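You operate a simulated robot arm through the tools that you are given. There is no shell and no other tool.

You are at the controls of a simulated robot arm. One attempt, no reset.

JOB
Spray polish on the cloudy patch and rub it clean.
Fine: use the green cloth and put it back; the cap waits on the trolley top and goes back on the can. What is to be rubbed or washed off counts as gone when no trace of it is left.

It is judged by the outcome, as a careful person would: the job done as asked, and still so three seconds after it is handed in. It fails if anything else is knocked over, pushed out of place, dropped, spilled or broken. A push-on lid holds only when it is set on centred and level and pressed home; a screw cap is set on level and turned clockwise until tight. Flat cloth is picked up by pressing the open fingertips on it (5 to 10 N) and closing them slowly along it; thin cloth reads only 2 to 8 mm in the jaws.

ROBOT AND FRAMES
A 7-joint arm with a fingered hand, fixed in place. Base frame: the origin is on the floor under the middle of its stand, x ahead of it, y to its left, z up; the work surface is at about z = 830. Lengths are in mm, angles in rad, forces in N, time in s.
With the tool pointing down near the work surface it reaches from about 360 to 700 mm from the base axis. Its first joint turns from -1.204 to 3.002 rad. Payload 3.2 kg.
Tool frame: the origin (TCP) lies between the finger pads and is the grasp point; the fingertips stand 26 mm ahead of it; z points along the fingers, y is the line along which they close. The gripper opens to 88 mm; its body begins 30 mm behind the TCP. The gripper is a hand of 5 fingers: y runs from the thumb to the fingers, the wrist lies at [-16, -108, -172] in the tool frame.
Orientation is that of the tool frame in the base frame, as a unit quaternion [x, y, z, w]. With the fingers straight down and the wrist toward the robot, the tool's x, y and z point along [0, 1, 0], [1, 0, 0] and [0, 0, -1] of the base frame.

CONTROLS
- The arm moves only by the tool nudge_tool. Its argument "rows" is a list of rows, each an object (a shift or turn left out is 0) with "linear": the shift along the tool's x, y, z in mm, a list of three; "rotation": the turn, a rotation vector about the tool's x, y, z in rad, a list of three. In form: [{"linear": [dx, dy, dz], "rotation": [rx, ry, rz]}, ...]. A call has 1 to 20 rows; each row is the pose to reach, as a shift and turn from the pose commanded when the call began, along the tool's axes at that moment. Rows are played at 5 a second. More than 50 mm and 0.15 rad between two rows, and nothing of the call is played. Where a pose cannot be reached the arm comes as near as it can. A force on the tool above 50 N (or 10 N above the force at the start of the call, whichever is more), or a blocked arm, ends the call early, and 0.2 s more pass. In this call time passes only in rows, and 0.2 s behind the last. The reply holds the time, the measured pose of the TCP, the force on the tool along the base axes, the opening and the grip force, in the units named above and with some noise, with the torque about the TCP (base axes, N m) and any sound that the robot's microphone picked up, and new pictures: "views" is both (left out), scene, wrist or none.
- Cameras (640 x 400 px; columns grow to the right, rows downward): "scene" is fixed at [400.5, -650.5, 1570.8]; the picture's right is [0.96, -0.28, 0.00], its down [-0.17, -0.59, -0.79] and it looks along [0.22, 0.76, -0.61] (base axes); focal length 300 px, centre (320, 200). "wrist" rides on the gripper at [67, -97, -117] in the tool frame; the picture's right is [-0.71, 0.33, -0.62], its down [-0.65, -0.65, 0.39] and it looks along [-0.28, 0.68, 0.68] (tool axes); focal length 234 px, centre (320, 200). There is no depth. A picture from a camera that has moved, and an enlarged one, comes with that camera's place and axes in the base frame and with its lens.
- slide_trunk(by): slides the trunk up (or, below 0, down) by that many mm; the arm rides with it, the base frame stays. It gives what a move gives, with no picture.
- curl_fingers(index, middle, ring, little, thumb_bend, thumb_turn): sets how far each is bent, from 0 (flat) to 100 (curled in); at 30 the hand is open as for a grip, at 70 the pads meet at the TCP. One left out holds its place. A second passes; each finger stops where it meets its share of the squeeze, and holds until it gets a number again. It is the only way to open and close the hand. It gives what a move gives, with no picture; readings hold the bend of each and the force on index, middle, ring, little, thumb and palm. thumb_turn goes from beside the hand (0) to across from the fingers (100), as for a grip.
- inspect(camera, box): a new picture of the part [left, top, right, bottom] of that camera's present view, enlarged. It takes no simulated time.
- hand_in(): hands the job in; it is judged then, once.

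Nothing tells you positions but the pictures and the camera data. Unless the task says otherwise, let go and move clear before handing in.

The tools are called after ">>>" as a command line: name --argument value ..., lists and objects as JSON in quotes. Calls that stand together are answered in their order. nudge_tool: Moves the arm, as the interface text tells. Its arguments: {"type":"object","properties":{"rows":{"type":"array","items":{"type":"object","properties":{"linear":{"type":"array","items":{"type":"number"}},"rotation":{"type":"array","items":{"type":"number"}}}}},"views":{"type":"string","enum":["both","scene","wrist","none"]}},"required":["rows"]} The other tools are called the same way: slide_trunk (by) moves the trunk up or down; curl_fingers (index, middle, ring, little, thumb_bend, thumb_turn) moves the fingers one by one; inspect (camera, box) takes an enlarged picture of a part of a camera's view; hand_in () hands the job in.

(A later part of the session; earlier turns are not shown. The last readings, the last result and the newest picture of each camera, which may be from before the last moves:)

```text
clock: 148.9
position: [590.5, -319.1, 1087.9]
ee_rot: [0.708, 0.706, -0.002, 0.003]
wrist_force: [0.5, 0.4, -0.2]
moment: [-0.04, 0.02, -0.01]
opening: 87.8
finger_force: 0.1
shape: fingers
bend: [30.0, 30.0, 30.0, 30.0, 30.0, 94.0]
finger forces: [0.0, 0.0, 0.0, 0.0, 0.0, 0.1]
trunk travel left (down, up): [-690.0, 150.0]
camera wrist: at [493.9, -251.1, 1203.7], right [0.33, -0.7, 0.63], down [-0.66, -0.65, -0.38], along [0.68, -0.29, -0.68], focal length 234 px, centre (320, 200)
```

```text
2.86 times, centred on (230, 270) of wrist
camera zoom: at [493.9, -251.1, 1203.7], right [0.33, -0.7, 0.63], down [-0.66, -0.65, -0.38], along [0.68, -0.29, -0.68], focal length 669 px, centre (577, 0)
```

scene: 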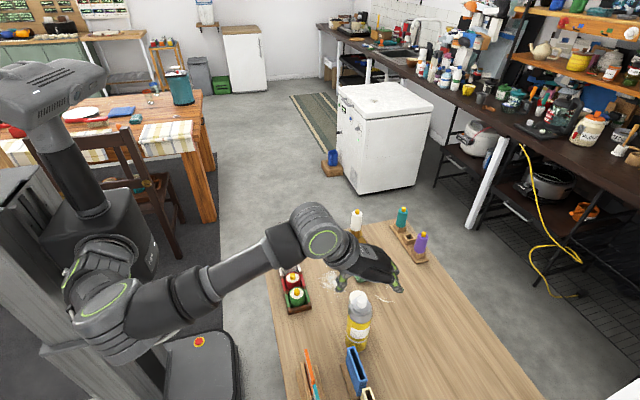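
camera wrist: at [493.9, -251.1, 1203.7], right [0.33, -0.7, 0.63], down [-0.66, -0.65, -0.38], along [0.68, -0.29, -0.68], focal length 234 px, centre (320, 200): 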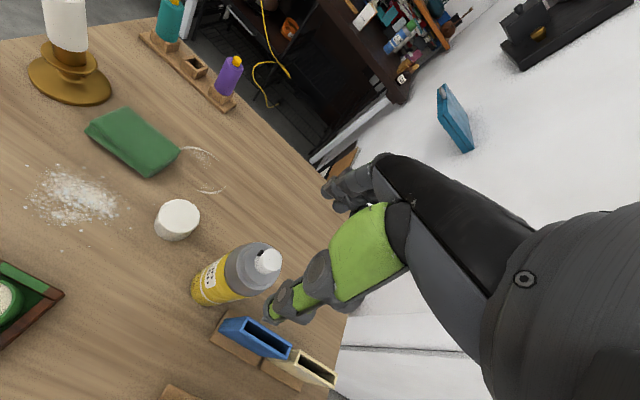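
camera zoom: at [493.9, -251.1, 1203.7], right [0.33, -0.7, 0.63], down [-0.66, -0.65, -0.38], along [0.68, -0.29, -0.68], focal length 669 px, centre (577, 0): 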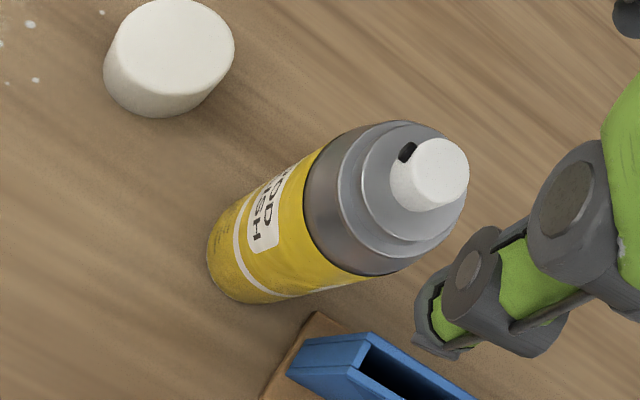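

The can is back in place. I'll go over the cap and measure its position.

>>> nudge_tool --rows '[{"linear": [40, 16, 0]}, {"linear": [80, 32, 0]}, {"linear": [97, 39, 40]}, {"linear": [97, 39, 85]}]' --views "none"

>>> inspect --camera "wrist" --box '[180, 220, 300, 320]'

>>> inspect --camera "scene" --box '[330, 250, 400, 320]'

```text
clock: 149.9
position: [630.6, -223.1, 1002.3]
ee_rot: [0.708, 0.706, -0.002, 0.002]
wrist_force: [0.5, -0.2, 0.3]
moment: [-0.03, -0.03, 0.04]
opening: 88.0
finger_force: 0.1
shape: fingers
bend: [30.0, 30.0, 30.0, 30.0, 30.0, 94.0]
finger forces: [0.1, 0.1, 0.0, 0.0, 0.0, 0.1]
trunk travel left (down, up): [-690.0, 150.0]
```

```text
4.00 times, centred on (240, 270) of wrist
camera zoom: at [533.7, -155.9, 1118.0], right [0.33, -0.71, 0.63], down [-0.66, -0.65, -0.39], along [0.68, -0.28, -0.68], focal length 937 px, centre (640, -80)
```

zoom: 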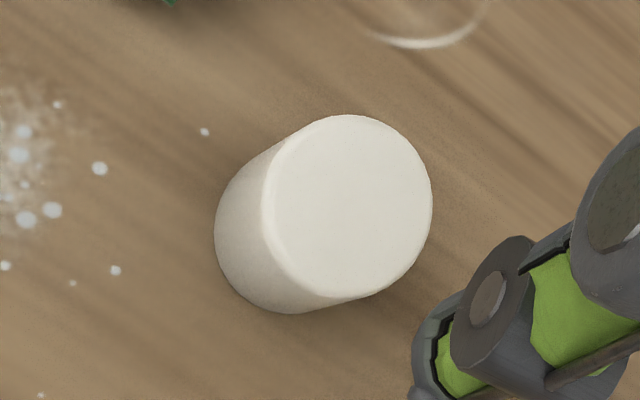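

```text
5.71 times, centred on (365, 285) of scene
camera zoom: at [400.5, -650.5, 1570.8], right [0.96, -0.28, 0.0], down [-0.17, -0.59, -0.79], along [0.22, 0.76, -0.61], focal length 1713 px, centre (63, -286)
```

zoom: 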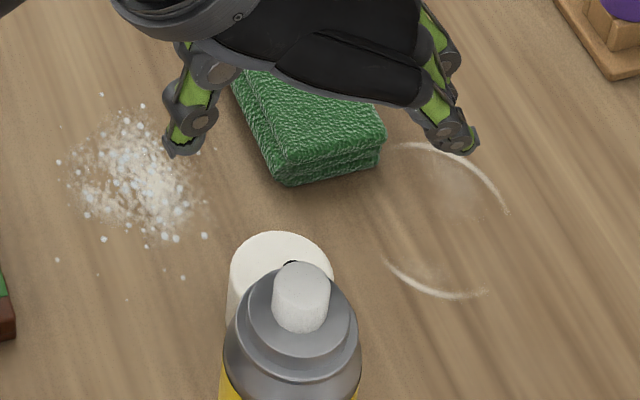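

The cap is right below, at about (630, -222). I'll descend and grip it as before.

>>> nudge_tool --rows '[{"linear": [1, 0, 40]}, {"linear": [1, 0, 80]}, {"linear": [1, 0, 115]}, {"linear": [1, 0, 132]}, {"linear": [1, 0, 138]}]' --views "none"

>>> inspect --camera "wrist" --box '[200, 130, 420, 350]'

```text
clock: 151.1
position: [630.4, -225.3, 863.4]
ee_rot: [0.708, 0.706, -0.001, 0.002]
wrist_force: [-0.3, 0.3, 0.9]
moment: [-0.04, 0.04, 0.0]
opening: 87.8
finger_force: 0.1
shape: fingers
bend: [30.0, 30.0, 30.0, 30.0, 30.0, 94.0]
finger forces: [0.1, 0.0, 0.0, 0.1, 0.1, 0.0]
trunk travel left (down, up): [-690.0, 150.0]
```

```text
1.82 times, centred on (310, 240) of wrist
camera zoom: at [533.2, -155.8, 978.7], right [0.33, -0.71, 0.63], down [-0.66, -0.65, -0.39], along [0.68, -0.28, -0.68], focal length 426 px, centre (338, 127)
```

zoom: 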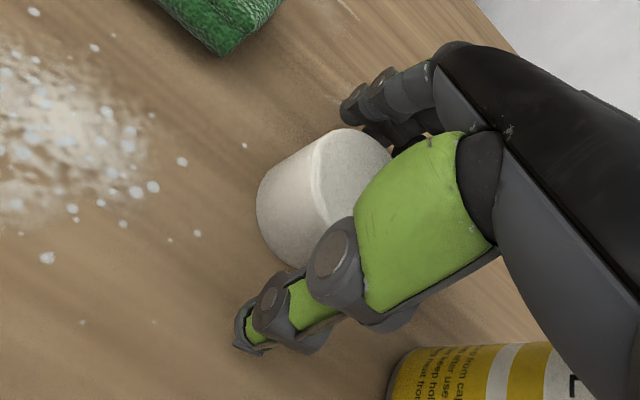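

>>> curl_fingers --index 45 --middle 45 --ring 40 --little 36 --thumb_bend 45 --thumb_turn 97

>>> curl_fingers --index 49 --middle 49 --thumb_bend 49

>>> curl_fingers --index 58 --middle 60 --thumb_bend 60

>>> inspect --camera "wrist" --box '[200, 130, 420, 350]'

```text
clock: 152.1
position: [629.7, -223.5, 862.8]
ee_rot: [0.708, 0.706, -0.002, 0.001]
wrist_force: [-0.4, -0.1, 0.1]
moment: [0.03, -0.02, 0.02]
opening: 57.0
finger_force: 0.1
shape: fingers
bend: [45.0, 45.0, 40.0, 36.0, 45.0, 96.0]
finger forces: [0.1, 0.1, 0.1, 0.0, 0.1, 0.0]
trunk travel left (down, up): [-690.0, 150.0]
```

```text
clock: 153.1
position: [630.0, -223.5, 863.3]
ee_rot: [0.708, 0.706, -0.002, 0.002]
wrist_force: [0.0, 1.1, 0.5]
moment: [0.01, -0.02, -0.01]
opening: 52.3
finger_force: 2.0
shape: fingers
bend: [47.0, 49.0, 40.0, 36.0, 48.0, 97.0]
finger forces: [1.8, 0.0, 0.1, 0.1, 2.0, 0.1]
trunk travel left (down, up): [-690.0, 150.0]
```

```text
clock: 154.1
position: [630.5, -223.5, 864.1]
ee_rot: [0.709, 0.705, -0.002, 0.002]
wrist_force: [-0.1, -0.7, 1.3]
moment: [-0.03, -0.08, 0.0]
opening: 50.5
finger_force: 12.7
shape: fingers
bend: [50.0, 53.0, 40.0, 36.0, 50.0, 97.0]
finger forces: [7.8, 5.2, 0.0, 0.0, 13.0, 0.0]
trunk travel left (down, up): [-690.0, 150.0]
```

```text
1.82 times, centred on (310, 240) of wrist
camera zoom: at [533.1, -155.7, 979.2], right [0.33, -0.71, 0.63], down [-0.66, -0.65, -0.39], along [0.68, -0.28, -0.68], focal length 426 px, centre (338, 127)
```

zoom: 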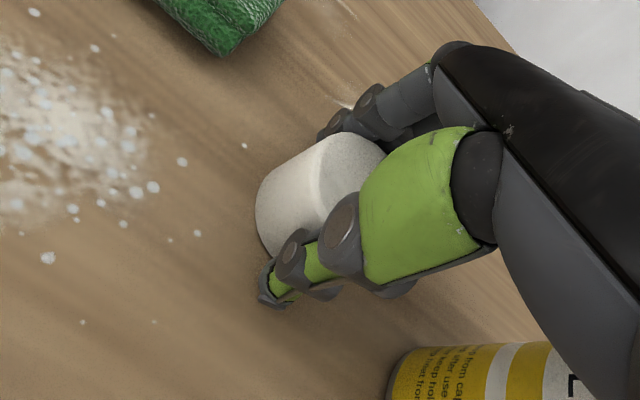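

The cap is gripped. I'll lift it and carry it above the can.

>>> nudge_tool --rows '[{"linear": [0, 0, -20]}, {"linear": [0, 0, -65]}, {"linear": [0, 0, -110]}, {"linear": [0, 0, -155]}, {"linear": [0, 0, -200]}, {"linear": [0, 0, -227]}, {"linear": [-35, -14, -227]}, {"linear": [-70, -28, -227]}, {"linear": [-96, -39, -227]}]' --views "both"

>>> inspect --camera "scene" --box '[320, 250, 410, 360]'

>>> inspect --camera "wrist" --box '[180, 160, 360, 320]'

```text
clock: 156.1
position: [590.5, -319.8, 1090.3]
ee_rot: [0.708, 0.706, -0.002, 0.001]
wrist_force: [0.6, -0.3, -0.3]
moment: [0.05, -0.04, -0.01]
opening: 50.0
finger_force: 12.7
shape: fingers
bend: [50.0, 54.0, 40.0, 36.0, 50.0, 97.0]
finger forces: [7.5, 5.0, 0.0, 0.0, 12.7, 0.0]
trunk travel left (down, up): [-690.0, 150.0]
camera wrist: at [493.3, -251.1, 1205.5], right [0.33, -0.71, 0.63], down [-0.66, -0.65, -0.39], along [0.68, -0.28, -0.68], focal length 234 px, centre (320, 200)
```

scene: 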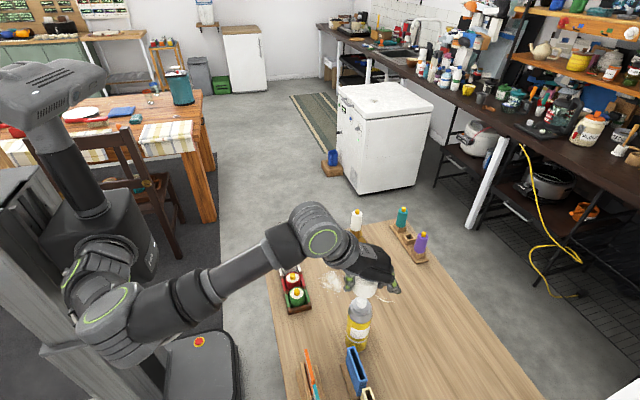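
wrist: 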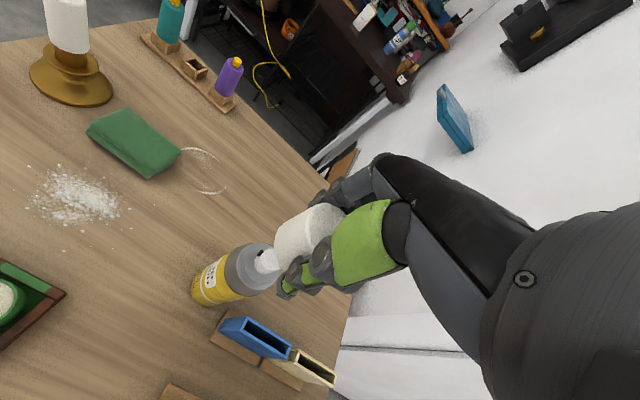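

```text
3.64 times, centred on (365, 305) of scene
camera zoom: at [400.5, -650.5, 1570.8], right [0.96, -0.28, 0.0], down [-0.17, -0.59, -0.79], along [0.22, 0.76, -0.61], focal length 1090 px, centre (156, -182)
```

zoom: 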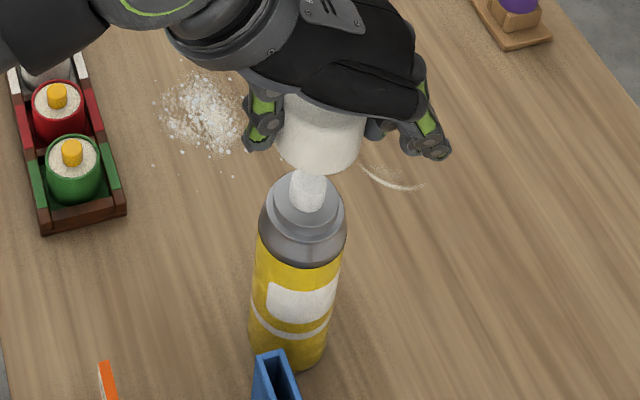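

```text
2.50 times, centred on (270, 240) of wrist
camera zoom: at [493.3, -251.1, 1205.5], right [0.33, -0.71, 0.63], down [-0.66, -0.65, -0.39], along [0.68, -0.28, -0.68], focal length 585 px, centre (445, 100)
```

zoom: 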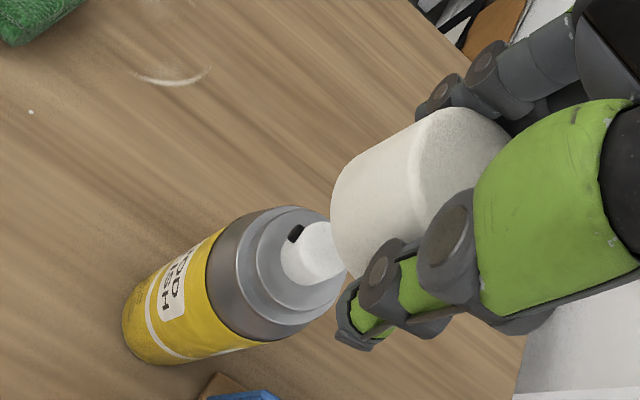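

I'll lower until the cap just surrounds the button, without touching the collar, and compare edges in both views.

>>> nudge_tool --rows '[{"linear": [0, -1, 20]}, {"linear": [0, -1, 40]}, {"linear": [0, -1, 55]}]' --views "none"

>>> inspect --camera "scene" --box '[335, 270, 395, 320]'

>>> inspect --camera "wrist" --box '[220, 180, 340, 300]'

```text
clock: 156.9
position: [590.7, -318.8, 1034.5]
ee_rot: [0.709, 0.706, -0.002, 0.002]
wrist_force: [-0.7, 0.9, -1.2]
moment: [0.0, 0.02, 0.01]
opening: 50.0
finger_force: 12.6
shape: fingers
bend: [50.0, 54.0, 40.0, 36.0, 50.0, 97.0]
finger forces: [7.4, 4.9, 0.0, 0.0, 12.7, 0.1]
trunk travel left (down, up): [-690.0, 150.0]
```

```text
8.00 times, centred on (365, 295) of scene
camera zoom: at [400.5, -650.5, 1570.8], right [0.96, -0.28, 0.0], down [-0.17, -0.59, -0.79], along [0.22, 0.76, -0.61], focal length 2398 px, centre (-40, -560)
```

zoom: 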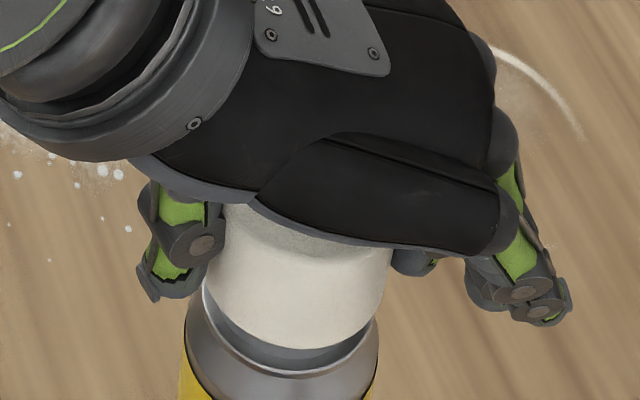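

```text
3.33 times, centred on (280, 240) of wrist
camera zoom: at [493.0, -251.0, 1151.0], right [0.33, -0.71, 0.63], down [-0.66, -0.65, -0.39], along [0.68, -0.28, -0.68], focal length 781 px, centre (453, 67)
```

zoom: 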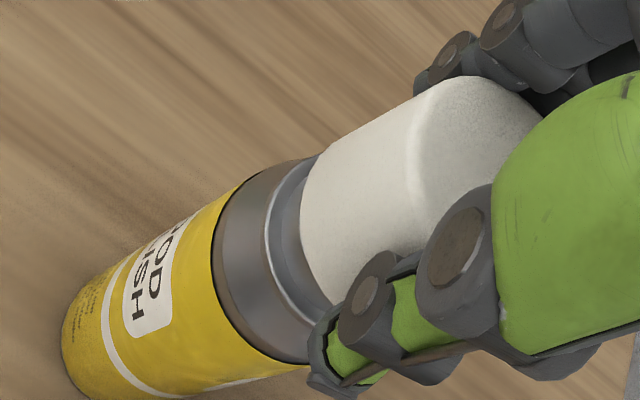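

The views suggest the cap should shift about 2.5 mm toward +y to be centred. I'll correct that and lower slowly onto the collar, watching forces and moments.

>>> nudge_tool --rows '[{"linear": [2.5, 0.3, 0]}, {"linear": [2.5, 0.3, 3]}, {"linear": [2.5, 0.3, 6]}]' --views "none"

>>> nudge_tool --rows '[{"linear": [0, 0, 1.5]}, {"linear": [0, 0, 3]}]' --views "none"

>>> inspect --camera "scene" --box '[335, 275, 395, 325]'

>>> inspect --camera "wrist" --box '[220, 180, 340, 300]'

```text
clock: 157.7
position: [590.9, -316.5, 1030.3]
ee_rot: [0.71, 0.705, -0.001, 0.002]
wrist_force: [0.4, 0.7, 0.0]
moment: [0.04, 0.0, -0.01]
opening: 50.2
finger_force: 13.2
shape: fingers
bend: [50.0, 54.0, 40.0, 36.0, 50.0, 97.0]
finger forces: [7.5, 4.9, 0.1, 0.1, 12.6, 0.0]
trunk travel left (down, up): [-690.0, 150.0]
```

```text
clock: 158.3
position: [590.3, -315.2, 1027.2]
ee_rot: [0.708, 0.706, -0.002, 0.002]
wrist_force: [-0.3, -0.3, -0.4]
moment: [0.03, 0.0, -0.01]
opening: 49.7
finger_force: 12.7
shape: fingers
bend: [50.0, 54.0, 40.0, 36.0, 50.0, 97.0]
finger forces: [7.6, 4.8, 0.0, 0.1, 12.5, 0.0]
trunk travel left (down, up): [-690.0, 150.0]
```

```text
8.00 times, centred on (365, 300) of scene
camera zoom: at [400.5, -650.5, 1570.8], right [0.96, -0.28, 0.0], down [-0.17, -0.59, -0.79], along [0.22, 0.76, -0.61], focal length 2398 px, centre (-40, -600)
```

zoom: 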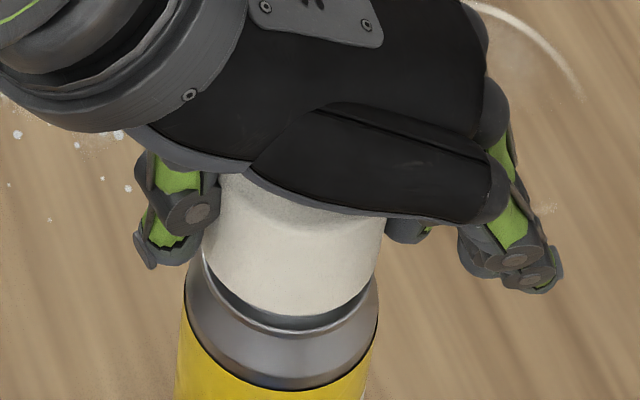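

```text
3.33 times, centred on (280, 240) of wrist
camera zoom: at [493.5, -248.0, 1142.9], right [0.33, -0.71, 0.63], down [-0.66, -0.65, -0.38], along [0.68, -0.28, -0.68], focal length 781 px, centre (453, 67)
```

zoom: 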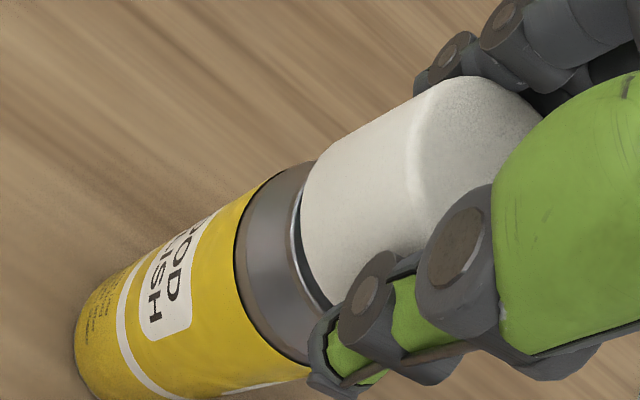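

Alignment looks good in both views. I'll continue down onto the collar.

>>> nudge_tool --rows '[{"linear": [0, 0, 1.5]}, {"linear": [0, 0, 3]}]' --views "none"

>>> nudge_tool --rows '[{"linear": [0, 0, 1.5]}, {"linear": [0, 0, 3]}]' --views "none"

```text
clock: 158.9
position: [590.5, -316.1, 1024.3]
ee_rot: [0.709, 0.705, -0.001, 0.002]
wrist_force: [-0.5, 0.3, -1.1]
moment: [-0.02, -0.01, -0.05]
opening: 50.1
finger_force: 12.4
shape: fingers
bend: [50.0, 54.0, 40.0, 36.0, 50.0, 97.0]
finger forces: [7.5, 5.0, 0.0, 0.1, 12.6, 0.0]
trunk travel left (down, up): [-690.0, 150.0]
```

```text
clock: 159.5
position: [590.0, -316.1, 1021.1]
ee_rot: [0.708, 0.706, -0.002, 0.002]
wrist_force: [0.7, -0.6, -0.5]
moment: [-0.01, 0.0, 0.01]
opening: 50.2
finger_force: 12.5
shape: fingers
bend: [50.0, 54.0, 40.0, 36.0, 50.0, 97.0]
finger forces: [7.5, 4.8, 0.1, 0.0, 12.6, 0.0]
trunk travel left (down, up): [-690.0, 150.0]
```

>>> nudge_tool --rows '[{"linear": [0, 0, 1]}, {"linear": [0, 0, 2]}]' --views "none"

>>> nudge_tool --rows '[{"linear": [0, 0, 1]}, {"linear": [0, 0, 2]}]' --views "none"

>>> inspect --camera "scene" --box '[335, 275, 395, 325]'

```text
clock: 160.1
position: [590.5, -314.7, 1020.6]
ee_rot: [0.708, 0.706, -0.002, 0.002]
wrist_force: [0.8, -1.4, 3.3]
moment: [-0.04, -0.05, 0.02]
opening: 50.2
finger_force: 12.6
shape: fingers
bend: [50.0, 54.0, 40.0, 36.0, 50.0, 97.0]
finger forces: [7.8, 5.5, 0.0, 0.1, 13.1, 0.0]
trunk travel left (down, up): [-690.0, 150.0]
```

```text
clock: 160.7
position: [590.8, -314.9, 1019.8]
ee_rot: [0.709, 0.706, 0.001, 0.004]
wrist_force: [1.1, -0.7, 9.0]
moment: [-0.05, -0.11, 0.01]
opening: 49.9
finger_force: 14.1
shape: fingers
bend: [50.0, 53.0, 40.0, 36.0, 50.0, 97.0]
finger forces: [7.9, 6.4, 0.0, 0.1, 13.0, 0.1]
trunk travel left (down, up): [-690.0, 150.0]
```

```text
8.00 times, centred on (365, 300) of scene
camera zoom: at [400.5, -650.5, 1570.8], right [0.96, -0.28, 0.0], down [-0.17, -0.59, -0.79], along [0.22, 0.76, -0.61], focal length 2398 px, centre (-40, -600)
```

zoom: 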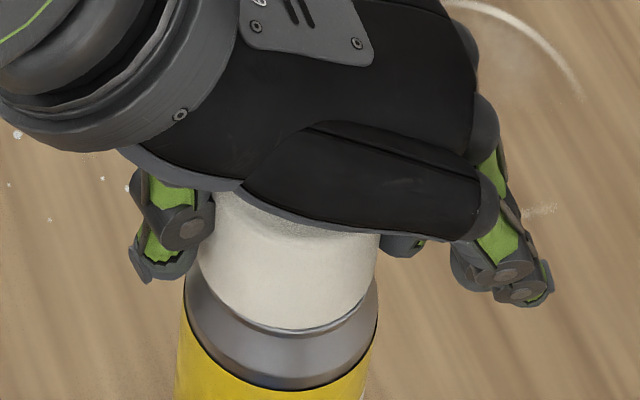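

Contact is building. I'll press it home.

>>> nudge_tool --rows '[{"linear": [0, 0, 1]}, {"linear": [0, 0, 2]}, {"linear": [0, 0, 3]}]' --views "none"

>>> inspect --camera "scene" --box '[335, 275, 395, 325]'

>>> inspect --camera "wrist" --box '[220, 180, 340, 300]'

```text
clock: 161.5
position: [587.8, -313.5, 1018.5]
ee_rot: [0.709, 0.706, -0.001, 0.005]
wrist_force: [2.9, -1.2, 20.3]
moment: [-0.01, -0.1, -0.01]
opening: 49.4
finger_force: 14.4
shape: fingers
bend: [50.0, 53.0, 40.0, 36.0, 50.0, 98.0]
finger forces: [9.5, 7.2, 0.1, 0.1, 12.6, 0.1]
trunk travel left (down, up): [-690.0, 150.0]
```

```text
8.00 times, centred on (365, 300) of scene
camera zoom: at [400.5, -650.5, 1570.8], right [0.96, -0.28, 0.0], down [-0.17, -0.59, -0.79], along [0.22, 0.76, -0.61], focal length 2398 px, centre (-40, -600)
```

zoom: 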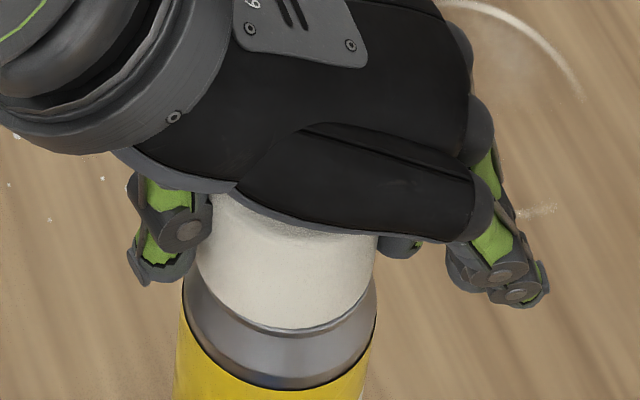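

```text
3.33 times, centred on (280, 240) of wrist
camera zoom: at [491.1, -246.3, 1133.3], right [0.33, -0.7, 0.63], down [-0.65, -0.65, -0.39], along [0.68, -0.28, -0.67], focal length 781 px, centre (453, 67)
```

zoom: 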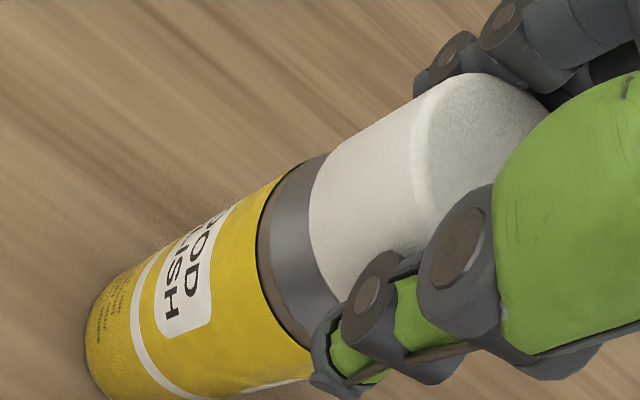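

>>> nudge_tool --rows '[{"linear": [0, 0, 1.5]}, {"linear": [0, 0, 3]}, {"linear": [0, 0, 3]}]' --views "none"

>>> inspect --camera "scene" --box '[335, 275, 395, 325]'

```text
clock: 162.3
position: [588.3, -312.6, 1013.9]
ee_rot: [0.708, 0.707, -0.001, 0.003]
wrist_force: [2.8, 1.6, 18.0]
moment: [-0.04, -0.15, 0.01]
opening: 48.9
finger_force: 15.1
shape: fingers
bend: [51.0, 53.0, 40.0, 36.0, 51.0, 97.0]
finger forces: [10.1, 6.8, 0.0, 0.0, 12.6, 0.0]
trunk travel left (down, up): [-690.0, 150.0]
```

```text
8.00 times, centred on (365, 300) of scene
camera zoom: at [400.5, -650.5, 1570.8], right [0.96, -0.28, 0.0], down [-0.17, -0.59, -0.79], along [0.22, 0.76, -0.61], focal length 2398 px, centre (-40, -600)
```

zoom: 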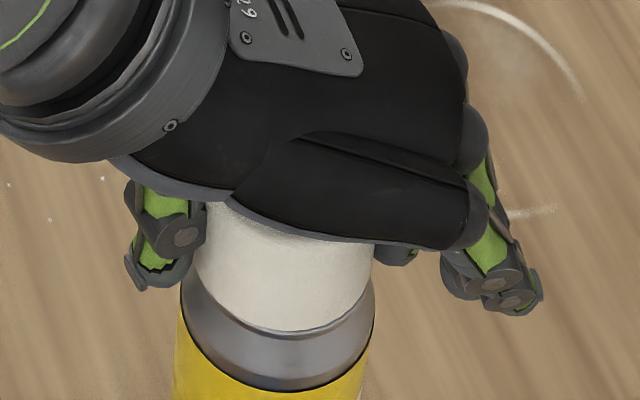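

The fingers started to slide on the cap at 18–20 N. I'll release, rise, and compare the cap's seating with the first pictures.

>>> curl_fingers --index 46 --middle 46 --thumb_bend 46

>>> curl_fingers --index 30 --middle 30 --ring 30 --little 30 --thumb_bend 30

>>> nudge_tool --rows '[{"linear": [0, 0, -30]}, {"linear": [0, 0, -65]}, {"linear": [0, 0, -100]}]' --views "none"

>>> inspect --camera "scene" --box '[320, 280, 400, 360]'

>>> inspect --camera "wrist" --box '[170, 220, 310, 320]'

```text
clock: 163.3
position: [592.0, -315.9, 1011.0]
ee_rot: [0.708, 0.706, -0.001, 0.002]
wrist_force: [0.6, 0.8, 0.0]
moment: [-0.01, 0.0, -0.02]
opening: 54.3
finger_force: 0.0
shape: fingers
bend: [46.0, 46.0, 40.0, 36.0, 46.0, 96.0]
finger forces: [0.1, 0.0, 0.0, 0.0, 0.0, 0.0]
trunk travel left (down, up): [-690.0, 150.0]
```

```text
clock: 164.3
position: [590.4, -315.5, 1010.7]
ee_rot: [0.708, 0.706, -0.001, 0.001]
wrist_force: [-0.3, 0.0, -0.3]
moment: [0.01, -0.01, -0.01]
opening: 87.8
finger_force: 0.1
shape: fingers
bend: [30.0, 30.0, 30.0, 30.0, 30.0, 94.0]
finger forces: [0.0, 0.0, 0.0, 0.0, 0.0, 0.1]
trunk travel left (down, up): [-690.0, 150.0]
```

```text
clock: 165.1
position: [590.9, -317.3, 1112.1]
ee_rot: [0.708, 0.706, -0.002, 0.002]
wrist_force: [-0.1, 0.1, -0.4]
moment: [-0.01, -0.01, 0.03]
opening: 87.8
finger_force: 0.1
shape: fingers
bend: [30.0, 30.0, 30.0, 30.0, 30.0, 94.0]
finger forces: [0.0, 0.1, 0.0, 0.1, 0.0, 0.0]
trunk travel left (down, up): [-690.0, 150.0]
```

```text
5.00 times, centred on (360, 320) of scene
camera zoom: at [400.5, -650.5, 1570.8], right [0.96, -0.28, 0.0], down [-0.17, -0.59, -0.79], along [0.22, 0.76, -0.61], focal length 1498 px, centre (120, -400)
```

zoom: 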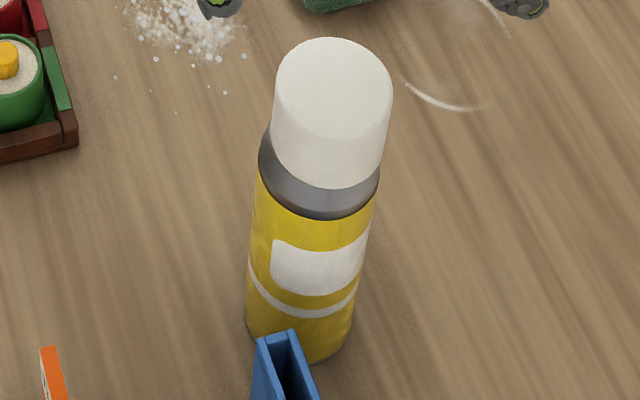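

```text
4.00 times, centred on (240, 270) of wrist
camera zoom: at [494.4, -248.1, 1228.1], right [0.33, -0.71, 0.63], down [-0.66, -0.65, -0.39], along [0.68, -0.29, -0.68], focal length 937 px, centre (640, -80)
```

zoom: 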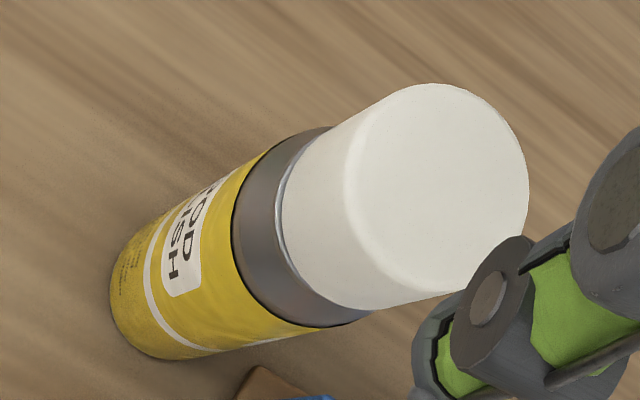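

It looks almost as before, but a thin light line shows at the rim, so the cap may be a millimetre short of home. I'll press it down from the top with a closed fist centred on the cap.

>>> curl_fingers --index 100 --middle 100 --ring 100 --little 100 --thumb_bend 0 --thumb_turn 0

>>> inspect --camera "wrist" --box '[120, 20, 440, 340]'

>>> inspect --camera "scene" --box '[310, 210, 430, 340]'

```text
clock: 166.1
position: [591.1, -315.9, 1112.1]
ee_rot: [0.709, 0.705, -0.002, 0.001]
wrist_force: [0.6, -0.2, 0.0]
moment: [0.01, -0.02, -0.02]
opening: 80.7
finger_force: 0.0
shape: fingers
bend: [100.0, 100.0, 100.0, 100.0, 1.0, 0.0]
finger forces: [0.0, 0.0, 0.1, 0.1, 0.1, 0.1]
trunk travel left (down, up): [-690.0, 150.0]
```

```text
1.25 times, centred on (280, 180) of wrist
camera zoom: at [494.2, -248.5, 1227.7], right [0.33, -0.71, 0.63], down [-0.66, -0.65, -0.39], along [0.68, -0.29, -0.68], focal length 293 px, centre (370, 225)
```

zoom: 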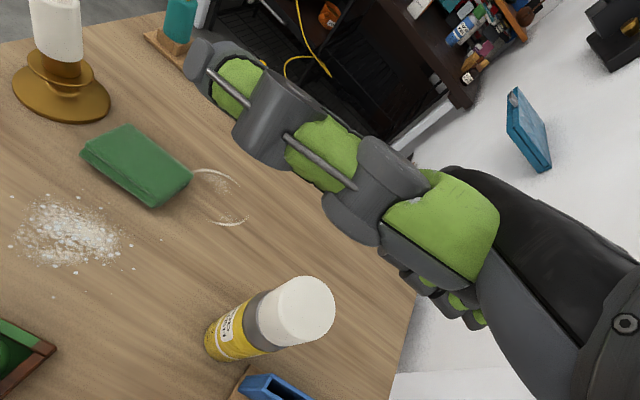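

```text
3.08 times, centred on (370, 275) of scene
camera zoom: at [400.5, -650.5, 1570.8], right [0.96, -0.28, 0.0], down [-0.17, -0.59, -0.79], along [0.22, 0.76, -0.61], focal length 922 px, centre (166, -31)
```

zoom: 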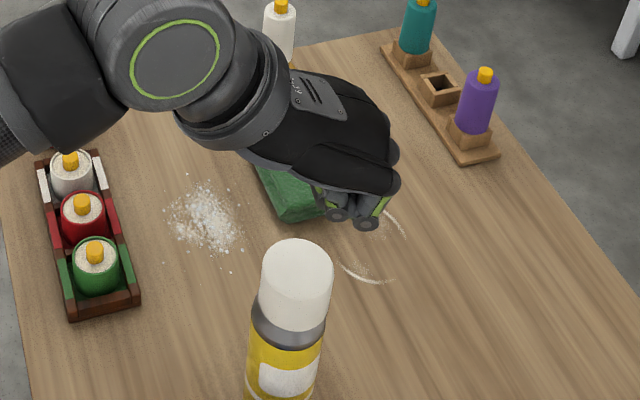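

>>> nudge_tool --rows '[{"linear": [6, -10, 20]}, {"linear": [12, -19, 50]}, {"linear": [12, -19, 74]}]' --views "none"

>>> inspect --camera "scene" --box '[310, 240, 410, 340]'

>>> inspect --camera "wrist" --box '[200, 130, 420, 350]'

```text
clock: 166.9
position: [572.6, -304.2, 1037.1]
ee_rot: [0.708, 0.706, -0.001, 0.002]
wrist_force: [0.1, -0.1, 0.5]
moment: [-0.01, -0.02, 0.0]
opening: 81.1
finger_force: 0.1
shape: fingers
bend: [100.0, 100.0, 100.0, 100.0, 1.0, 0.0]
finger forces: [0.1, 0.1, 0.0, 0.0, 0.1, 0.0]
trunk travel left (down, up): [-690.0, 150.0]
```

```text
4.00 times, centred on (360, 290) of scene
camera zoom: at [400.5, -650.5, 1570.8], right [0.96, -0.28, 0.0], down [-0.17, -0.59, -0.79], along [0.22, 0.76, -0.61], focal length 1199 px, centre (160, -160)
```

zoom: 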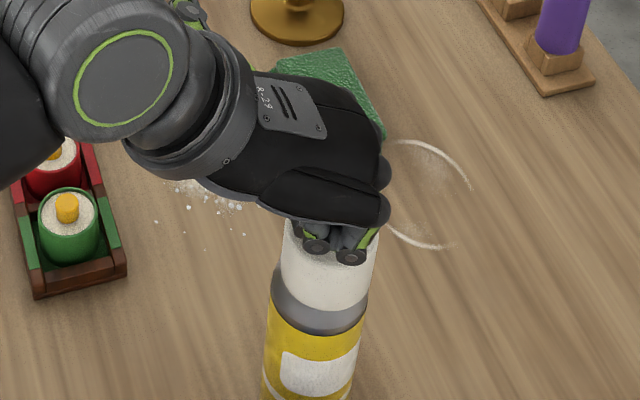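

```text
1.82 times, centred on (310, 240) of wrist
camera zoom: at [475.3, -236.4, 1152.9], right [0.33, -0.71, 0.63], down [-0.66, -0.65, -0.39], along [0.68, -0.28, -0.68], focal length 426 px, centre (338, 127)
```

zoom: 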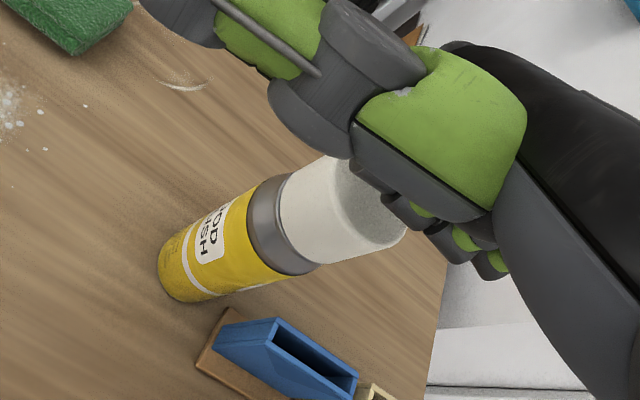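

>>> nudge_tool --rows '[{"linear": [0, 0, 3]}, {"linear": [0, 0, 5]}, {"linear": [0, 0, 7]}]' --views "none"

>>> nudge_tool --rows '[{"linear": [0, 0, 1]}, {"linear": [0, 0, 2]}, {"linear": [0, 0, 3]}]' --views "none"

```text
clock: 167.7
position: [571.5, -303.1, 1030.2]
ee_rot: [0.708, 0.706, -0.002, 0.002]
wrist_force: [-0.1, -0.4, -0.3]
moment: [0.0, 0.01, -0.01]
opening: 81.2
finger_force: 0.0
shape: fingers
bend: [100.0, 100.0, 100.0, 100.0, 1.0, 0.0]
finger forces: [0.0, 0.0, 0.0, 0.1, 0.1, 0.0]
trunk travel left (down, up): [-690.0, 150.0]
```

```text
clock: 168.5
position: [570.8, -304.2, 1027.6]
ee_rot: [0.708, 0.706, -0.002, 0.002]
wrist_force: [-0.1, -0.1, 0.3]
moment: [0.0, 0.02, -0.01]
opening: 81.1
finger_force: 0.0
shape: fingers
bend: [100.0, 100.0, 100.0, 100.0, 1.0, 0.0]
finger forces: [0.1, 0.0, 0.1, 0.0, 0.0, 0.1]
trunk travel left (down, up): [-690.0, 150.0]
```

>>> nudge_tool --rows '[{"linear": [0, 0, 1]}, {"linear": [0, 0, 2]}, {"linear": [0, 0, 3]}]' --views "none"

>>> nudge_tool --rows '[{"linear": [0, 0, 1]}, {"linear": [0, 0, 2]}, {"linear": [0, 0, 3]}]' --views "none"

```text
clock: 169.3
position: [571.2, -303.6, 1024.7]
ee_rot: [0.708, 0.706, -0.002, 0.002]
wrist_force: [-0.4, 0.0, 0.1]
moment: [0.01, 0.0, 0.02]
opening: 81.0
finger_force: 0.1
shape: fingers
bend: [100.0, 100.0, 100.0, 100.0, 1.0, 0.0]
finger forces: [0.0, 0.0, 0.0, 0.0, 0.0, 0.0]
trunk travel left (down, up): [-690.0, 150.0]
```

```text
clock: 170.1
position: [571.8, -302.6, 1021.9]
ee_rot: [0.708, 0.706, -0.001, 0.002]
wrist_force: [1.0, -1.2, 1.9]
moment: [-0.02, -0.07, 0.0]
opening: 81.0
finger_force: 0.9
shape: fingers
bend: [100.0, 100.0, 100.0, 100.0, 1.0, 0.0]
finger forces: [0.0, 2.6, 0.1, 0.0, 0.0, 0.1]
trunk travel left (down, up): [-690.0, 150.0]
```

Contact is at the middle knuckle, about 9 mm off the cap's centre. I'll shift to centre the push and press firmly.

>>> nudge_tool --rows '[{"linear": [0, 0, -4]}, {"linear": [-3, -9, -4]}, {"linear": [-3, -9, -1]}, {"linear": [-3, -9, 1]}, {"linear": [-3, -9, 2]}]' --views "none"

>>> nudge_tool --rows '[{"linear": [0, 0, 2]}, {"linear": [0, 0, 4]}, {"linear": [0, 0, 6]}]' --views "none"

```text
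clock: 171.3
position: [562.2, -306.4, 1022.6]
ee_rot: [0.708, 0.706, 0.0, 0.003]
wrist_force: [0.9, -0.1, 8.8]
moment: [-0.11, -0.17, -0.01]
opening: 81.0
finger_force: 4.7
shape: fingers
bend: [100.0, 100.0, 100.0, 100.0, 1.0, 0.0]
finger forces: [0.0, 9.1, 0.0, 0.0, 0.0, 0.0]
trunk travel left (down, up): [-690.0, 150.0]
```

```text
clock: 172.1
position: [560.1, -305.1, 1023.0]
ee_rot: [0.707, 0.707, 0.004, 0.008]
wrist_force: [3.2, -2.7, 30.2]
moment: [-0.33, -0.56, -0.03]
opening: 80.9
finger_force: 15.4
shape: fingers
bend: [100.0, 100.0, 100.0, 100.0, 1.0, 0.0]
finger forces: [0.0, 30.2, 0.1, 0.0, 0.0, 0.0]
trunk travel left (down, up): [-690.0, 150.0]
```

The push is now a bit to the other side. I'll lift, re-centre on x, and press again so the cap seats level.

>>> nudge_tool --rows '[{"linear": [0, 0, -10]}, {"linear": [0, 11, -10]}, {"linear": [0, 11, -4]}, {"linear": [0, 11, -1]}, {"linear": [0, 11, 1]}]' --views "none"

>>> nudge_tool --rows '[{"linear": [0, 0, 2]}, {"linear": [0, 0, 4]}, {"linear": [0, 0, 5]}]' --views "none"

>>> inspect --camera "scene" --box '[330, 270, 400, 340]'

```text
clock: 173.3
position: [568.4, -304.9, 1021.2]
ee_rot: [0.708, 0.707, 0.004, 0.007]
wrist_force: [-3.0, -2.3, 31.5]
moment: [-0.32, -0.52, -0.14]
opening: 80.9
finger_force: 16.1
shape: fingers
bend: [100.0, 100.0, 100.0, 100.0, 1.0, 0.0]
finger forces: [0.0, 31.4, 0.1, 0.0, 0.0, 0.0]
trunk travel left (down, up): [-690.0, 150.0]
```

```text
clock: 174.1
position: [568.6, -303.4, 1020.1]
ee_rot: [0.707, 0.707, 0.008, 0.011]
wrist_force: [-0.3, -5.5, 42.0]
moment: [-0.43, -0.66, -0.1]
opening: 81.1
finger_force: 20.8
shape: fingers
bend: [100.0, 100.0, 100.0, 100.0, 1.0, 0.0]
finger forces: [0.1, 41.9, 0.0, 0.1, 0.0, 0.0]
trunk travel left (down, up): [-690.0, 150.0]
```

```text
5.71 times, centred on (365, 305) of scene
camera zoom: at [400.5, -650.5, 1570.8], right [0.96, -0.28, 0.0], down [-0.17, -0.59, -0.79], along [0.22, 0.76, -0.61], focal length 1713 px, centre (63, -400)
```

zoom: 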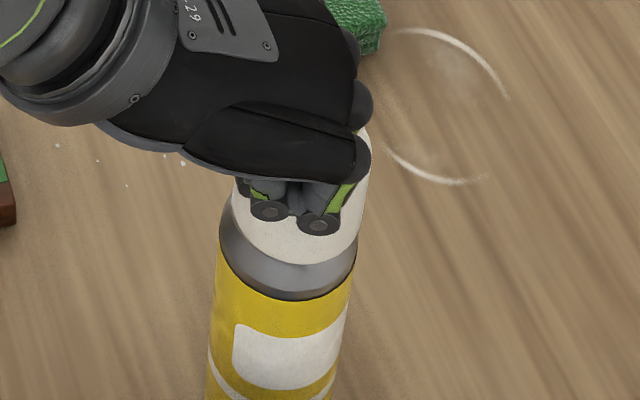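

42 N has been applied close to the centre. I'll lift off and inspect the cap.

>>> nudge_tool --rows '[{"linear": [0, 0, -15]}, {"linear": [0, 0, -55]}, {"linear": [0, 0, -95]}]' --views "none"

>>> inspect --camera "scene" --box '[320, 280, 400, 360]'

>>> inspect --camera "wrist" --box '[190, 230, 330, 340]'

```text
clock: 174.9
position: [572.5, -304.9, 1101.3]
ee_rot: [0.708, 0.706, -0.003, 0.0]
wrist_force: [-0.5, 0.0, 0.2]
moment: [-0.01, -0.03, 0.0]
opening: 81.0
finger_force: 0.1
shape: fingers
bend: [100.0, 100.0, 100.0, 100.0, 1.0, 0.0]
finger forces: [0.0, 0.1, 0.0, 0.0, 0.0, 0.0]
trunk travel left (down, up): [-690.0, 150.0]
```

```text
5.00 times, centred on (360, 320) of scene
camera zoom: at [400.5, -650.5, 1570.8], right [0.96, -0.28, 0.0], down [-0.17, -0.59, -0.79], along [0.22, 0.76, -0.61], focal length 1498 px, centre (120, -400)
```

zoom: 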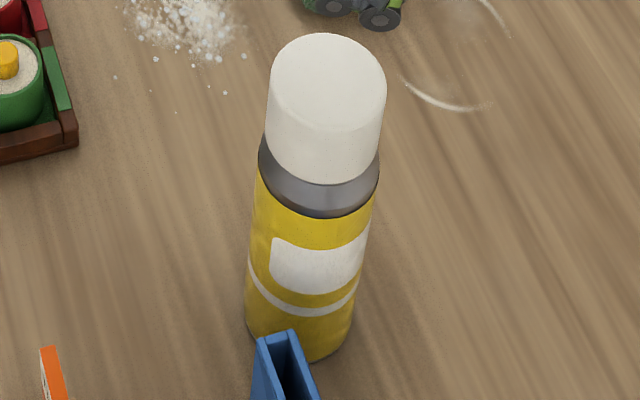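

```text
3.64 times, centred on (260, 285) of wrist
camera zoom: at [476.2, -237.5, 1217.2], right [0.33, -0.7, 0.63], down [-0.66, -0.65, -0.38], along [0.68, -0.28, -0.68], focal length 852 px, centre (538, -109)
```

zoom: 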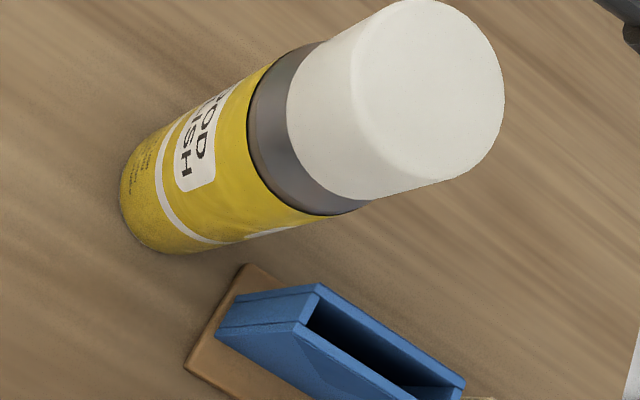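

The cap now leans about 3° toward the robot, so it isn't seated level. I'll grip it again with the fingers, which squares it up, and press straight down with a stronger grip.

>>> curl_fingers --index 30 --middle 30 --ring 30 --little 30 --thumb_bend 30 --thumb_turn 97

>>> nudge_tool --rows '[{"linear": [-6, 8, 0]}, {"linear": [-13, 17, 20]}, {"linear": [-13, 17, 55]}, {"linear": [-13, 17, 86]}]' --views "none"

>>> curl_fingers --index 45 --middle 45 --ring 40 --little 36 --thumb_bend 45 --thumb_turn 97

>>> curl_fingers --index 49 --middle 49 --thumb_bend 49

```text
clock: 175.9
position: [573.9, -305.8, 1102.1]
ee_rot: [0.708, 0.706, -0.002, 0.002]
wrist_force: [0.0, -0.5, 0.7]
moment: [0.03, -0.03, 0.04]
opening: 88.4
finger_force: 0.0
shape: fingers
bend: [30.0, 30.0, 30.0, 30.0, 30.0, 94.0]
finger forces: [0.0, 0.0, 0.0, 0.0, 0.1, 0.0]
trunk travel left (down, up): [-690.0, 150.0]
```

```text
clock: 176.9
position: [591.5, -321.4, 1015.6]
ee_rot: [0.708, 0.706, -0.002, 0.002]
wrist_force: [1.0, -0.1, 0.4]
moment: [0.0, -0.02, -0.02]
opening: 88.3
finger_force: 0.1
shape: fingers
bend: [30.0, 30.0, 30.0, 30.0, 30.0, 94.0]
finger forces: [0.0, 0.0, 0.2, 0.0, 0.1, 0.0]
trunk travel left (down, up): [-690.0, 150.0]
```

```text
clock: 177.9
position: [589.9, -319.6, 1016.0]
ee_rot: [0.708, 0.706, -0.002, 0.002]
wrist_force: [0.2, -0.5, 0.4]
moment: [0.01, 0.01, 0.0]
opening: 57.1
finger_force: 0.1
shape: fingers
bend: [45.0, 45.0, 40.0, 36.0, 45.0, 96.0]
finger forces: [0.0, 0.1, 0.0, 0.0, 0.0, 0.1]
trunk travel left (down, up): [-690.0, 150.0]
```

```text
clock: 178.9
position: [590.2, -320.3, 1016.5]
ee_rot: [0.708, 0.706, -0.002, 0.002]
wrist_force: [0.4, 0.2, 0.4]
moment: [0.01, -0.01, 0.02]
opening: 53.6
finger_force: 2.8
shape: fingers
bend: [47.0, 49.0, 40.0, 36.0, 47.0, 97.0]
finger forces: [2.5, 0.0, 0.0, 0.0, 2.7, 0.1]
trunk travel left (down, up): [-690.0, 150.0]
```

>>> curl_fingers --index 58 --middle 60 --thumb_bend 60

>>> inspect --camera "scene" --box '[335, 275, 395, 325]'

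>>> inspect --camera "wrist" --box '[220, 180, 340, 300]'

```text
clock: 179.9
position: [591.5, -320.0, 1017.4]
ee_rot: [0.708, 0.706, -0.002, 0.002]
wrist_force: [-0.6, 0.6, 0.7]
moment: [-0.03, -0.04, -0.02]
opening: 51.9
finger_force: 14.4
shape: fingers
bend: [50.0, 54.0, 40.0, 36.0, 49.0, 97.0]
finger forces: [9.8, 4.4, 0.1, 0.1, 14.3, 0.1]
trunk travel left (down, up): [-690.0, 150.0]
```

```text
8.00 times, centred on (365, 300) of scene
camera zoom: at [400.5, -650.5, 1570.8], right [0.96, -0.28, 0.0], down [-0.17, -0.59, -0.79], along [0.22, 0.76, -0.61], focal length 2398 px, centre (-40, -600)
```

zoom: 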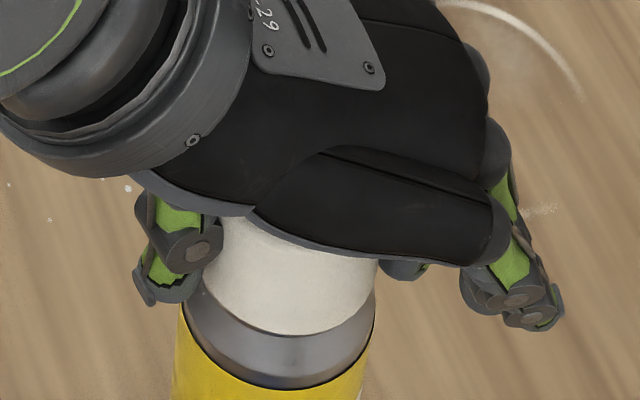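

```text
3.33 times, centred on (280, 240) of wrist
camera zoom: at [493.3, -252.4, 1132.7], right [0.33, -0.71, 0.63], down [-0.66, -0.65, -0.39], along [0.68, -0.28, -0.68], focal length 781 px, centre (453, 67)
```

zoom: 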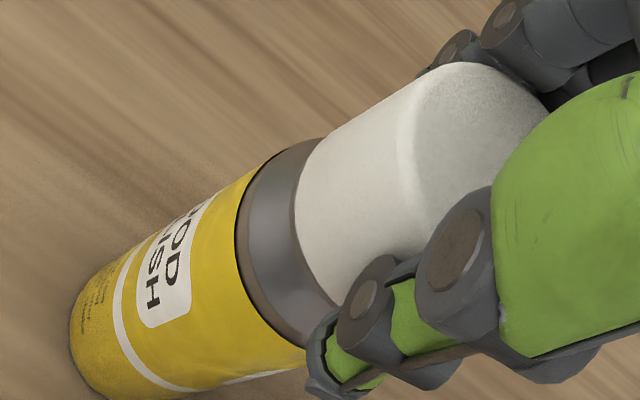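

>>> nudge_tool --rows '[{"linear": [0, 0, -4]}, {"linear": [0, 0, -9]}, {"linear": [0, 0, -14]}]' --views "none"

>>> inspect --camera "scene" --box '[335, 270, 395, 320]'

>>> inspect --camera "wrist" --box '[220, 180, 340, 300]'

```text
clock: 180.7
position: [590.7, -320.3, 1031.3]
ee_rot: [0.708, 0.706, -0.002, 0.002]
wrist_force: [0.4, 0.0, 0.6]
moment: [0.01, 0.01, 0.01]
opening: 51.7
finger_force: 14.4
shape: fingers
bend: [50.0, 55.0, 40.0, 36.0, 49.0, 97.0]
finger forces: [9.7, 4.2, 0.0, 0.0, 14.4, 0.1]
trunk travel left (down, up): [-690.0, 150.0]
```

```text
8.00 times, centred on (365, 295) of scene
camera zoom: at [400.5, -650.5, 1570.8], right [0.96, -0.28, 0.0], down [-0.17, -0.59, -0.79], along [0.22, 0.76, -0.61], focal length 2398 px, centre (-40, -560)
```

zoom: 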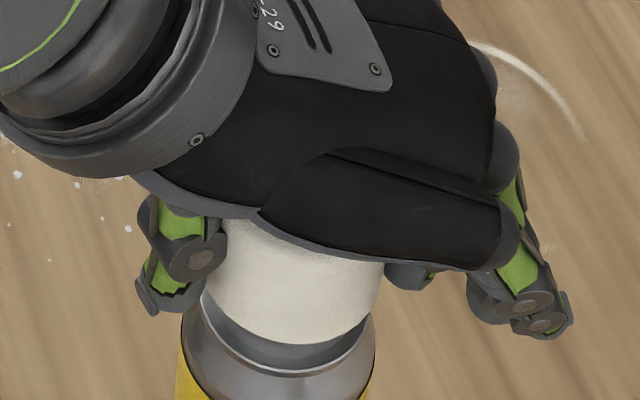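

```text
3.33 times, centred on (280, 240) of wrist
camera zoom: at [493.4, -252.1, 1146.6], right [0.33, -0.71, 0.63], down [-0.66, -0.65, -0.39], along [0.68, -0.28, -0.68], focal length 781 px, centre (453, 67)
```

zoom: 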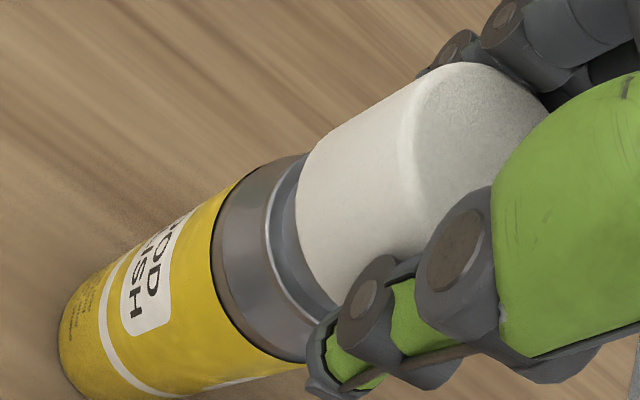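

The cap lifts off freely, so it hadn't latched. I'll tighten the grip so it can take a stronger, level push, re-centre about 2 mm toward +y, and set it on again.

>>> curl_fingers --index 70 --middle 76 --thumb_bend 76

>>> nudge_tool --rows '[{"linear": [2.2, 0.5, 0]}, {"linear": [2.2, 0.5, 3]}, {"linear": [2.2, 0.5, 5]}]' --views "none"

>>> inspect --camera "scene" --box '[335, 270, 395, 320]'

>>> inspect --camera "wrist" --box '[220, 180, 340, 300]'

```text
clock: 181.7
position: [590.2, -318.9, 1030.7]
ee_rot: [0.708, 0.706, -0.002, 0.001]
wrist_force: [0.1, 0.8, -0.6]
moment: [0.01, 0.03, 0.04]
opening: 49.9
finger_force: 26.8
shape: fingers
bend: [50.0, 56.0, 40.0, 36.0, 51.0, 97.0]
finger forces: [15.8, 10.3, 0.1, 0.0, 27.6, 0.0]
trunk travel left (down, up): [-690.0, 150.0]
```

```text
clock: 182.5
position: [591.3, -316.9, 1026.6]
ee_rot: [0.708, 0.706, 0.0, 0.003]
wrist_force: [-0.1, 0.3, 4.9]
moment: [-0.09, 0.05, 0.02]
opening: 49.9
finger_force: 28.0
shape: fingers
bend: [50.0, 56.0, 40.0, 36.0, 51.0, 97.0]
finger forces: [16.2, 11.0, 0.0, 0.0, 27.8, 0.1]
trunk travel left (down, up): [-690.0, 150.0]
```

```text
8.00 times, centred on (365, 295) of scene
camera zoom: at [400.5, -650.5, 1570.8], right [0.96, -0.28, 0.0], down [-0.17, -0.59, -0.79], along [0.22, 0.76, -0.61], focal length 2398 px, centre (-40, -560)
```

zoom: 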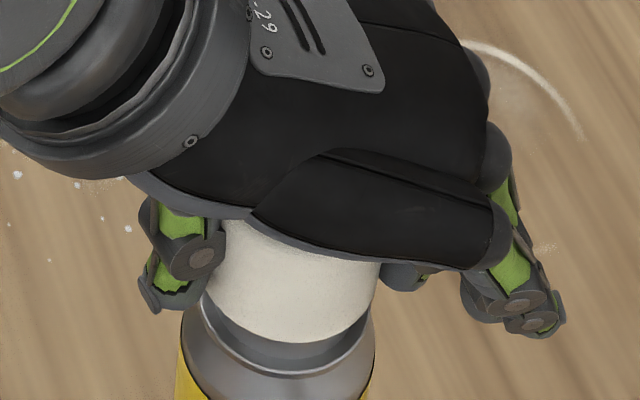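

```text
3.33 times, centred on (280, 240) of wrist
camera zoom: at [493.3, -249.3, 1142.3], right [0.33, -0.7, 0.63], down [-0.65, -0.65, -0.39], along [0.68, -0.28, -0.67], focal length 781 px, centre (453, 67)
```

zoom: 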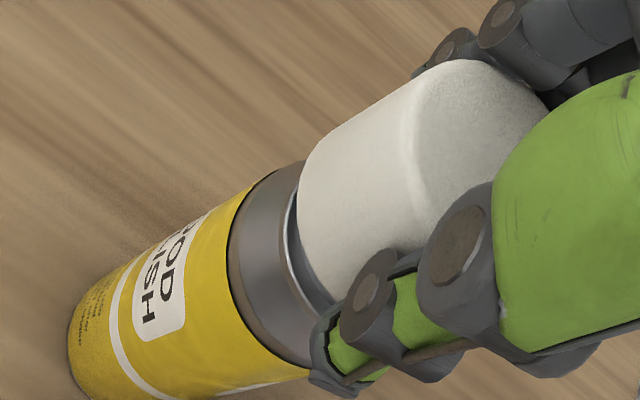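

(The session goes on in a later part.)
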